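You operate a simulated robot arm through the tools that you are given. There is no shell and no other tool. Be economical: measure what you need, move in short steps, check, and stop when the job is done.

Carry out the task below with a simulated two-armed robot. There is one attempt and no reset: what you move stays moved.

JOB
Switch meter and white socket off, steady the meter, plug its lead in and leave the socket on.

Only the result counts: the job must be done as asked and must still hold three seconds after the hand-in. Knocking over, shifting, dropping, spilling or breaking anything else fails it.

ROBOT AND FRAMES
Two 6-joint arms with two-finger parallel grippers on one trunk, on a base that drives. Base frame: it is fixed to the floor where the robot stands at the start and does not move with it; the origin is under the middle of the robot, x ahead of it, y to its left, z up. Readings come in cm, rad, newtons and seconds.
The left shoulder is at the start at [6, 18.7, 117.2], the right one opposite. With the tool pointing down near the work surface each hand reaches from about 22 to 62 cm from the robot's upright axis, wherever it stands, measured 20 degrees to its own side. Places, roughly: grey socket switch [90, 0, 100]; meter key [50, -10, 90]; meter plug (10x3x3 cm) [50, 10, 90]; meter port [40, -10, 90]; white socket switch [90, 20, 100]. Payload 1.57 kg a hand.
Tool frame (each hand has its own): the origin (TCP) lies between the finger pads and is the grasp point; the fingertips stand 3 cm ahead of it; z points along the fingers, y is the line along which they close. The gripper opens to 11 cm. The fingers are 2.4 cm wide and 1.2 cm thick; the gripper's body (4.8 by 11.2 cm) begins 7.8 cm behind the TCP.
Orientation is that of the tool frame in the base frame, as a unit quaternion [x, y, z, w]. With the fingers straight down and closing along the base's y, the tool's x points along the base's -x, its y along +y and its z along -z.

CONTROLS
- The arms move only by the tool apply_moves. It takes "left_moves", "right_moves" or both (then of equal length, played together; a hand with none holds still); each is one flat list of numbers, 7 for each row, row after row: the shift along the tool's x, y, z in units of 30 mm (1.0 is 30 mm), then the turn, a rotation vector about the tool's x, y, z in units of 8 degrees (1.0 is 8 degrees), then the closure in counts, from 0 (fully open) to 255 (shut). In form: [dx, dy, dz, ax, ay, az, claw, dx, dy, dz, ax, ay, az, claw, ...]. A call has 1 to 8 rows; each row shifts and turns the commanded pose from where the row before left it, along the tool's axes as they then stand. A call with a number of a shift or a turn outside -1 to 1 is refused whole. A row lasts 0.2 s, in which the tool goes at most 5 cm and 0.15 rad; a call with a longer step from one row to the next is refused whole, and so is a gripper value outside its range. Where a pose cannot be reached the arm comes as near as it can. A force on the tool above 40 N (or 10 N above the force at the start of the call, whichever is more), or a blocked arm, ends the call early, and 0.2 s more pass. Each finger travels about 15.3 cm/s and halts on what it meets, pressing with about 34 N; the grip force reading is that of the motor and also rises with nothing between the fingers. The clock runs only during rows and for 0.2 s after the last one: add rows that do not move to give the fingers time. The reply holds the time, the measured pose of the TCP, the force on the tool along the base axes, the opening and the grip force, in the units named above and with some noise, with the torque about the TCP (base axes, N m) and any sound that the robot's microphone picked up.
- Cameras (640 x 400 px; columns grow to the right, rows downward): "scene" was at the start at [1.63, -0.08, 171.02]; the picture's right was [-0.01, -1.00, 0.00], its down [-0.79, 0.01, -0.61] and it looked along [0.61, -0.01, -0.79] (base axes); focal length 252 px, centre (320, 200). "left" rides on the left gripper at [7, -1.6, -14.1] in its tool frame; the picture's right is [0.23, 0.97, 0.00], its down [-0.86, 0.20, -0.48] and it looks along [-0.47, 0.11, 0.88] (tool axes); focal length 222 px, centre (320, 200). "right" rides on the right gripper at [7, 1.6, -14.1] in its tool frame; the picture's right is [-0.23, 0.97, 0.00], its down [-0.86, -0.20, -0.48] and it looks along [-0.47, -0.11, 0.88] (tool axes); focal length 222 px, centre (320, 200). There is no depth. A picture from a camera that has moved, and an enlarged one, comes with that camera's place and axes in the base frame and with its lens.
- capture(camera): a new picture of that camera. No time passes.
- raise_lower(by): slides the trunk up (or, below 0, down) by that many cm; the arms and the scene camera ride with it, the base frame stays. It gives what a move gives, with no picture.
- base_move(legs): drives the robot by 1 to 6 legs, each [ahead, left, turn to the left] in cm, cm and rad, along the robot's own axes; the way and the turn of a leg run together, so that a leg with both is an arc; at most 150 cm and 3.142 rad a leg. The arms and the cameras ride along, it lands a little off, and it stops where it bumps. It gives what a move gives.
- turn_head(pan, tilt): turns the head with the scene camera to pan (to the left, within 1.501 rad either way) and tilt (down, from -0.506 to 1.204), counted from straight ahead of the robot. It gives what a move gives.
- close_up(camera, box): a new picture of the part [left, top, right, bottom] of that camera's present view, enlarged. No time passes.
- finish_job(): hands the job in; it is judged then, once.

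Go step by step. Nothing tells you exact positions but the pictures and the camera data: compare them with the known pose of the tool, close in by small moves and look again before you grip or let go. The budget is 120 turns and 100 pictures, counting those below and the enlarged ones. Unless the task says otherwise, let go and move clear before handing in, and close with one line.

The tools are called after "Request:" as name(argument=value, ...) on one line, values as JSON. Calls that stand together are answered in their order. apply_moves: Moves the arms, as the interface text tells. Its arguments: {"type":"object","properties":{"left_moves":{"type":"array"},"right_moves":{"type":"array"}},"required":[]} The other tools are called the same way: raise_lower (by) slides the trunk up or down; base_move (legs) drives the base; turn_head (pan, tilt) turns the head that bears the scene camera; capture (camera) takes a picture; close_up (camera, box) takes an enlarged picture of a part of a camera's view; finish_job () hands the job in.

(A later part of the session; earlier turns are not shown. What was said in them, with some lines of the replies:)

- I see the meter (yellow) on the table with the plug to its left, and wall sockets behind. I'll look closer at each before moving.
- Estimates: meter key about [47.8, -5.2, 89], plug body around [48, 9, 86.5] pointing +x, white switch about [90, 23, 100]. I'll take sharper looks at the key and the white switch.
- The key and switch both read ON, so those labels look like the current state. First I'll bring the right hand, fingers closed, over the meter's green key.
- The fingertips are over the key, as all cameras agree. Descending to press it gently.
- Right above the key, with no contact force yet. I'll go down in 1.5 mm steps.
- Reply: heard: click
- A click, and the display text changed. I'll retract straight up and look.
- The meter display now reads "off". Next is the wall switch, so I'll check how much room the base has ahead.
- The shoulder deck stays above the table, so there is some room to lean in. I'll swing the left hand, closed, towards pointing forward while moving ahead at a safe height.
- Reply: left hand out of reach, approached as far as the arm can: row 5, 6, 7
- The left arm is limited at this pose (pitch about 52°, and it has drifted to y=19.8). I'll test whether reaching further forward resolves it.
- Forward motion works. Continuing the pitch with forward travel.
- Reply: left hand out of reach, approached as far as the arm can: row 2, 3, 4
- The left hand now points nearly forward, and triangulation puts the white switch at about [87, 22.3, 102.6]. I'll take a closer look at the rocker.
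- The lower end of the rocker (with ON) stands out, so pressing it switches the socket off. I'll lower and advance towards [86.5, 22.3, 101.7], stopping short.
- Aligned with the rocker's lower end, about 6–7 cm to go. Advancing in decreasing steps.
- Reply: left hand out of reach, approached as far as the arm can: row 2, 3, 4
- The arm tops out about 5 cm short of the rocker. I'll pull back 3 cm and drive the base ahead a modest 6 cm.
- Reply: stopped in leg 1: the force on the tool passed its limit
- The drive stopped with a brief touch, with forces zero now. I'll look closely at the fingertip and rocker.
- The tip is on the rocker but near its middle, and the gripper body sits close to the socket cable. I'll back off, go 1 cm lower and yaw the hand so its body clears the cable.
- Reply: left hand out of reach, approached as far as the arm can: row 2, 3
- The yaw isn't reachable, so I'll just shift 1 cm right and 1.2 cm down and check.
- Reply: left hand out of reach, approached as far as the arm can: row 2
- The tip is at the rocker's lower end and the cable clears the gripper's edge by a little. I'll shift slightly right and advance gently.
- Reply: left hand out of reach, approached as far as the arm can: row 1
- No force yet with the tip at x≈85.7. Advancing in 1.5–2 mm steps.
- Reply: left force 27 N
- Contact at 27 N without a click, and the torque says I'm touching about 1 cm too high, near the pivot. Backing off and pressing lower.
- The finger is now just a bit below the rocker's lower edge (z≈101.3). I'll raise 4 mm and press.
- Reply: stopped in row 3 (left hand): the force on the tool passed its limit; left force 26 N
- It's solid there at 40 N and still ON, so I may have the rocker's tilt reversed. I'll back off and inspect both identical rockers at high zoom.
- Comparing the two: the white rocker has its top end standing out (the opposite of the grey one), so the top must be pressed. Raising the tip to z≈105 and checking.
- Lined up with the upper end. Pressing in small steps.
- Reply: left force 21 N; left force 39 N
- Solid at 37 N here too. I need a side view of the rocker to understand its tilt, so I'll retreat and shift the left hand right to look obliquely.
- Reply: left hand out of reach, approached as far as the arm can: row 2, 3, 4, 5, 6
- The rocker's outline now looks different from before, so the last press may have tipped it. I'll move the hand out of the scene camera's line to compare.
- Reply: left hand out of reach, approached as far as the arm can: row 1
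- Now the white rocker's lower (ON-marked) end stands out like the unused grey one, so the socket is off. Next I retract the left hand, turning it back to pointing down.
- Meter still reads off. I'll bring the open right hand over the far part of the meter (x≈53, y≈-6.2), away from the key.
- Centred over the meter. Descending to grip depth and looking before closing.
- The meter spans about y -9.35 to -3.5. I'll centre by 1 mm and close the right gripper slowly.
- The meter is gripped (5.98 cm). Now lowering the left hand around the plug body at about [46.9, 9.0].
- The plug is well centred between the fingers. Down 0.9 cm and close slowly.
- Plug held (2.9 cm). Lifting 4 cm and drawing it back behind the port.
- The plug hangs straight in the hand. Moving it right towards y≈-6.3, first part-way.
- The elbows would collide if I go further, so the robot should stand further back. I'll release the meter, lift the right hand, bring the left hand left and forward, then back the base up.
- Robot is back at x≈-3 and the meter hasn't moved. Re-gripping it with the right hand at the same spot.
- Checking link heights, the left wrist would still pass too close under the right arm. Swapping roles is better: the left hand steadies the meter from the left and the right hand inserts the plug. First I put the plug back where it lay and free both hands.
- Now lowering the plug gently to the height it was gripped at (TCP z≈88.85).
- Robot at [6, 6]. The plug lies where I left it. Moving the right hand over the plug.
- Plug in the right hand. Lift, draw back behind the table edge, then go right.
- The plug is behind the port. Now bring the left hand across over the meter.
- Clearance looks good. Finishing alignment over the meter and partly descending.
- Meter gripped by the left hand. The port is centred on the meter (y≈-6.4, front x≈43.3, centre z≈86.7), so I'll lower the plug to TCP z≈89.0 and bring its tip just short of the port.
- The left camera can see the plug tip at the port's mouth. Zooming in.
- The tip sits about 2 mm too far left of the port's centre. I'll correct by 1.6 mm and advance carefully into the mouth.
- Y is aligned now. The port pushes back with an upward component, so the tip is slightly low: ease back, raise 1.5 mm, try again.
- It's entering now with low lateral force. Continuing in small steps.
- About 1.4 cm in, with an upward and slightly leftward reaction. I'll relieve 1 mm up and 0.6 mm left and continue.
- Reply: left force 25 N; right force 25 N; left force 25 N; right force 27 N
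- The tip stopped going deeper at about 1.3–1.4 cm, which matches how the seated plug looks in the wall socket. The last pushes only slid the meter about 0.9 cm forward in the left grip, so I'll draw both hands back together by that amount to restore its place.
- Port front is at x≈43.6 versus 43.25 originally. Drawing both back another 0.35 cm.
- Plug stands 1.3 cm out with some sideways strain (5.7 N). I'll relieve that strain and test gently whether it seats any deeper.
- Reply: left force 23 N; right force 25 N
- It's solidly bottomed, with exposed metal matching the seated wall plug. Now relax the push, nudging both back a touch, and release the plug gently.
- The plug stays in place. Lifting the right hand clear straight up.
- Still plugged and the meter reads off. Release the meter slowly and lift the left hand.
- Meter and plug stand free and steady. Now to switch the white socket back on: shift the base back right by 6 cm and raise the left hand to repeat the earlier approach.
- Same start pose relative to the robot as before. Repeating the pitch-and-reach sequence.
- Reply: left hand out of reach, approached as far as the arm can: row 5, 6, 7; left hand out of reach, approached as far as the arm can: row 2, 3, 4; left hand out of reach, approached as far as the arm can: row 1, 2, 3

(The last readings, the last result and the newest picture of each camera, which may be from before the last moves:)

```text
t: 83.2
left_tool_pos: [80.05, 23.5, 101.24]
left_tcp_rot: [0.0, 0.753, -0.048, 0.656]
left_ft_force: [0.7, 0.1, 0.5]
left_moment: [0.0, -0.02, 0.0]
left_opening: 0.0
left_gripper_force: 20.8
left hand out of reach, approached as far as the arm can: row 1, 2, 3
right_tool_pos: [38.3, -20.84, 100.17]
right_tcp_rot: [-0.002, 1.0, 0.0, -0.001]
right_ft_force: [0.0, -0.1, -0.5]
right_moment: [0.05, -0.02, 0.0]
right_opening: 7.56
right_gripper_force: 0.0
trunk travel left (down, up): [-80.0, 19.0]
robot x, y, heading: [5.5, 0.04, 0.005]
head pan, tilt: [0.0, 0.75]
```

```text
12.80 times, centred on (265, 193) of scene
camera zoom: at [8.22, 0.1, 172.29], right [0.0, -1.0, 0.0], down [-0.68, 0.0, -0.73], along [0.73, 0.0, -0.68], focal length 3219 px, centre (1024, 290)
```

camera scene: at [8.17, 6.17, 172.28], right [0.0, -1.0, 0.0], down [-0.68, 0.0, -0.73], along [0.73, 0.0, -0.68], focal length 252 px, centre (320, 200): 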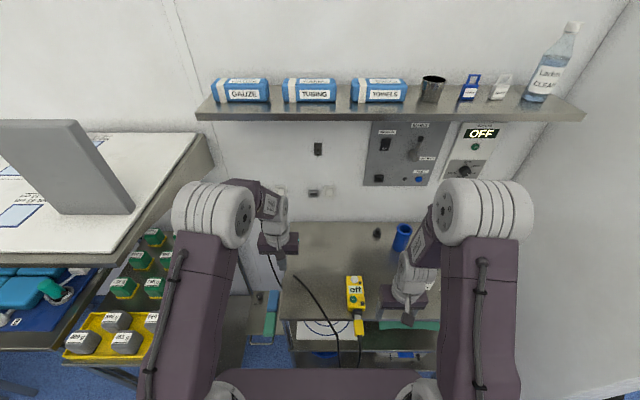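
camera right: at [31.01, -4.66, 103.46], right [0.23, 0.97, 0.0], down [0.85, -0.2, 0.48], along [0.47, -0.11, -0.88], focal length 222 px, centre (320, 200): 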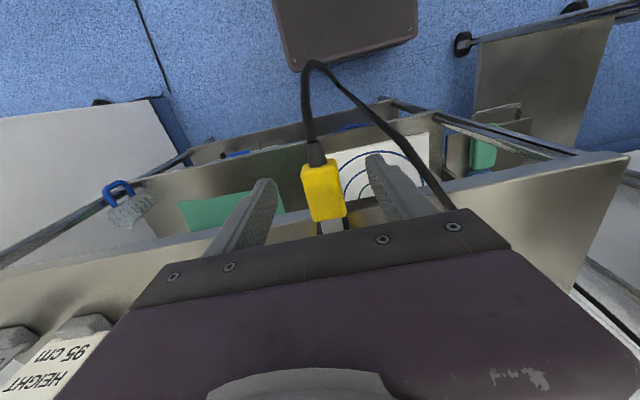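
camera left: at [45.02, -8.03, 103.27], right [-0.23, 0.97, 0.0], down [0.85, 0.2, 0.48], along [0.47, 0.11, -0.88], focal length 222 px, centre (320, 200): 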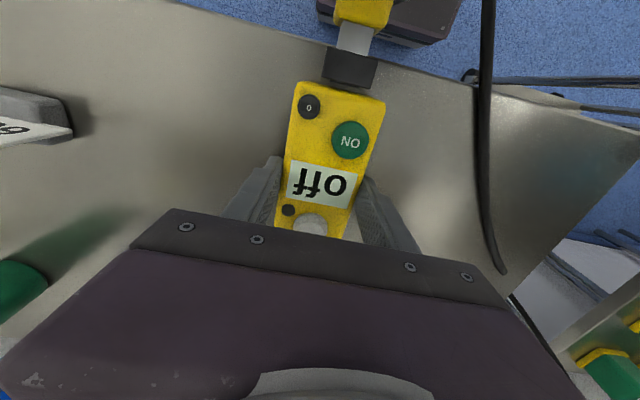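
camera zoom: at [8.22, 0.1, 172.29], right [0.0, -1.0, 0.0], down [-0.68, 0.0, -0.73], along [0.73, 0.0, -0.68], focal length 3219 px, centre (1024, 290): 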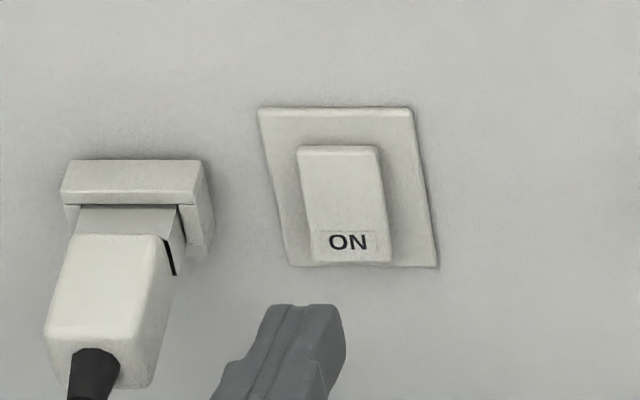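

The rocker's ON end still stands out (off). Shift right about 1.2 cm and approach to just before contact.

Request:
apply_moves(left_moves=[0, -0.2, 0.1, 0, 0, 0, 255, 0, -0.2, 0.1, 0, 0, 0, 255, 0, -0.05, 0.25, 0, 0, 0, 255])

Request:
close_up(camera="scene", box=[240, 178, 290, 208])

```text
t: 84.0
left_tool_pos: [81.57, 23.3, 100.93]
left_tcp_rot: [0.0, 0.753, -0.047, 0.656]
left_ft_force: [0.1, -0.2, 0.4]
left_moment: [0.0, 0.01, 0.02]
left_opening: 0.04
left_gripper_force: 21.4
left hand out of reach, approached as far as the arm can: row 1, 2
right_tool_pos: [38.24, -20.82, 100.03]
right_tcp_rot: [-0.002, 1.0, 0.0, 0.0]
right_ft_force: [-0.1, -0.3, -0.2]
right_moment: [-0.03, 0.0, 0.01]
right_opening: 7.54
right_gripper_force: 0.1
trunk travel left (down, up): [-80.0, 19.0]
robot x, y, heading: [5.45, 0.19, -0.0]
head pan, tilt: [0.0, 0.75]
```

```text
12.80 times, centred on (265, 193) of scene
camera zoom: at [8.22, 0.11, 172.28], right [0.0, -1.0, 0.0], down [-0.68, 0.0, -0.73], along [0.73, 0.0, -0.68], focal length 3219 px, centre (1024, 290)
```

zoom: 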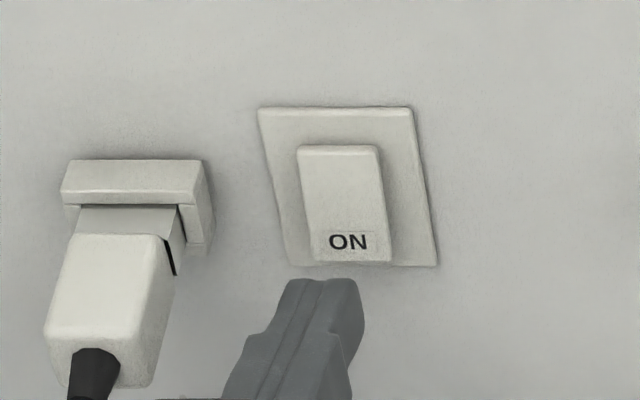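

Shifting the base right by 1 cm gives the missing alignment and keeps the gripper body off the cable; then press.

Request:
base_move(legs=[[0, -1.1, 0]])

Request:
apply_moves(left_moves=[0, 0, 0.2, 0, 0, 0, 255, -0.05, 0, 0.1, 0, 0, 0, 255, 0, 0, 0.07, 0, 0, 0, 255, 0, 0, 0.07, 0, 0, 0, 255])

```text
t: 84.7
left_tool_pos: [81.46, 22.37, 100.84]
left_tcp_rot: [-0.002, 0.754, -0.048, 0.655]
left_ft_force: [-1.0, 0.3, 0.6]
left_moment: [0.0, -0.04, -0.01]
left_opening: 0.01
left_gripper_force: 21.0
right_tool_pos: [38.37, -21.65, 100.08]
right_tcp_rot: [-0.002, 1.0, -0.003, 0.0]
right_ft_force: [-0.5, 0.1, -0.3]
right_moment: [0.01, -0.03, -0.02]
right_opening: 7.53
right_gripper_force: 0.0
trunk travel left (down, up): [-80.0, 19.0]
robot x, y, heading: [6.09, -1.11, 0.001]
head pan, tilt: [0.0, 0.75]
```

```text
t: 85.7
left_tool_pos: [82.77, 22.06, 101.0]
left_tcp_rot: [-0.001, 0.754, -0.047, 0.656]
left_ft_force: [-0.3, -0.6, 0.1]
left_moment: [-0.02, -0.04, -0.02]
left_opening: 0.02
left_gripper_force: 21.1
right_tool_pos: [38.3, -21.75, 100.14]
right_tcp_rot: [-0.001, 1.0, 0.0, -0.001]
right_ft_force: [-0.6, 0.0, 0.0]
right_moment: [0.0, 0.04, 0.0]
right_opening: 7.53
right_gripper_force: 0.1
trunk travel left (down, up): [-80.0, 19.0]
robot x, y, heading: [5.82, -1.23, 0.002]
head pan, tilt: [0.0, 0.75]
```

Request:
apply_moves(left_moves=[0, 0, 0.07, 0, 0, 0, 255, 0, 0, 0.07, 0, 0, 0, 255, 0, 0, 0.07, 0, 0, 0, 255, 0, 0, 0.05, 0, 0, 0, 255])

Request:
close_up(camera="scene", box=[240, 178, 290, 208])

```text
t: 86.7
left_tool_pos: [83.1, 21.93, 100.88]
left_tcp_rot: [0.0, 0.754, -0.047, 0.655]
left_ft_force: [-28.3, -3.2, -7.6]
left_moment: [0.06, 0.0, 0.07]
left_opening: 0.0
left_gripper_force: 21.6
right_tool_pos: [37.93, -21.87, 100.23]
right_tcp_rot: [-0.002, 1.0, 0.0, 0.001]
right_ft_force: [-0.4, -0.1, -0.1]
right_moment: [0.01, -0.03, -0.01]
right_opening: 7.57
right_gripper_force: 0.0
trunk travel left (down, up): [-80.0, 19.0]
robot x, y, heading: [5.76, -0.81, 0.001]
head pan, tilt: [0.0, 0.75]
```

```text
12.80 times, centred on (265, 193) of scene
camera zoom: at [7.5, -0.98, 172.28], right [0.0, -1.0, 0.0], down [-0.68, 0.0, -0.73], along [0.73, 0.0, -0.68], focal length 3219 px, centre (1024, 290)
```

zoom: 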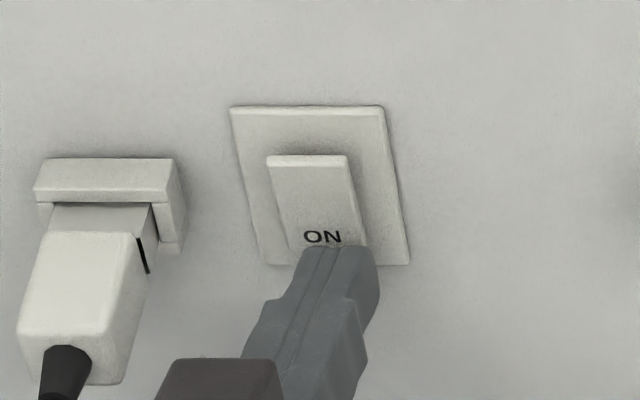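

The rocker's top edge now stands out as at the start, so the ON end is pressed in. Retracting and verifying.

Request:
apply_moves(left_moves=[0, 0, -0.5, 0, 0, 0, 255, 0.3, 0, -0.9, 0, 0, 0, 255, 0.2, 0, -0.9, 0, 0, 0, 255])

Request:
close_up(camera="scene", box=[240, 178, 290, 208])

Request:
close_up(camera="scene", box=[270, 250, 390, 350])

```text
t: 87.5
left_tool_pos: [76.62, 22.72, 100.24]
left_tcp_rot: [0.002, 0.753, -0.05, 0.656]
left_ft_force: [0.1, -0.2, -0.4]
left_moment: [-0.04, -0.04, -0.01]
left_opening: 0.01
left_gripper_force: 21.2
right_tool_pos: [38.27, -21.89, 99.98]
right_tcp_rot: [-0.002, 1.0, 0.0, 0.0]
right_ft_force: [0.4, 0.2, 1.1]
right_moment: [-0.01, 0.0, 0.01]
right_opening: 7.54
right_gripper_force: 0.0
trunk travel left (down, up): [-80.0, 19.0]
robot x, y, heading: [6.03, -1.0, 0.001]
head pan, tilt: [0.0, 0.75]
```

```text
12.80 times, centred on (265, 193) of scene
camera zoom: at [8.23, -0.94, 172.29], right [0.0, -1.0, 0.0], down [-0.68, 0.0, -0.73], along [0.73, 0.0, -0.68], focal length 3219 px, centre (1024, 290)
```

zoom: 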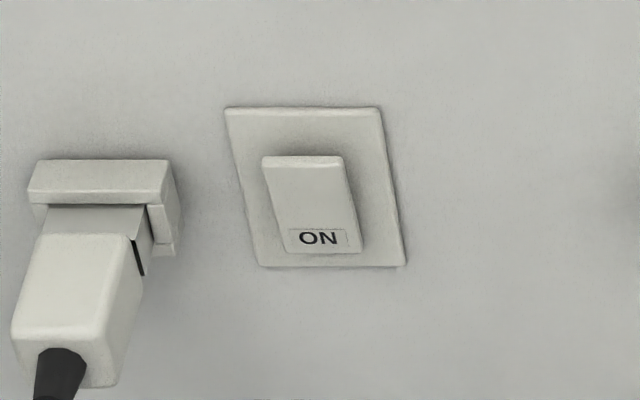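

```text
4.00 times, centred on (330, 300) of scene
camera zoom: at [8.23, -0.94, 172.29], right [0.0, -1.0, 0.0], down [-0.68, 0.0, -0.73], along [0.73, 0.0, -0.68], focal length 1006 px, centre (280, -200)
```

zoom: 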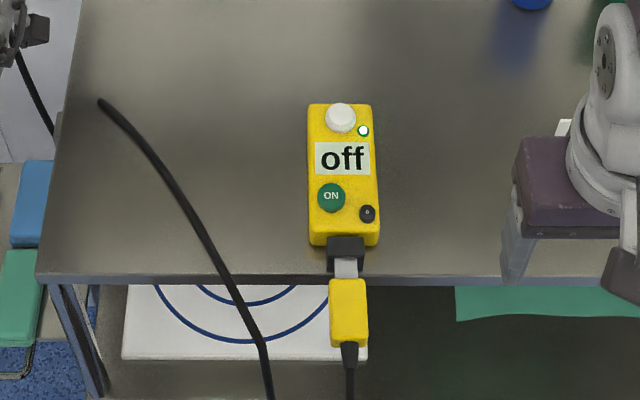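

The socket is on and the meter's charge lamp is now lit green, so the lead is seated and live. The display still reads off, both hands are clear, and I'm handing in.

Request:
finish_job()

```text
The job is handed in.
```

The meter is off, its lead is plugged in and live (the lamp is green), and the white socket is back on. The meter slid about 1 cm during plugging and I drew it back to within about 2 mm of its place.
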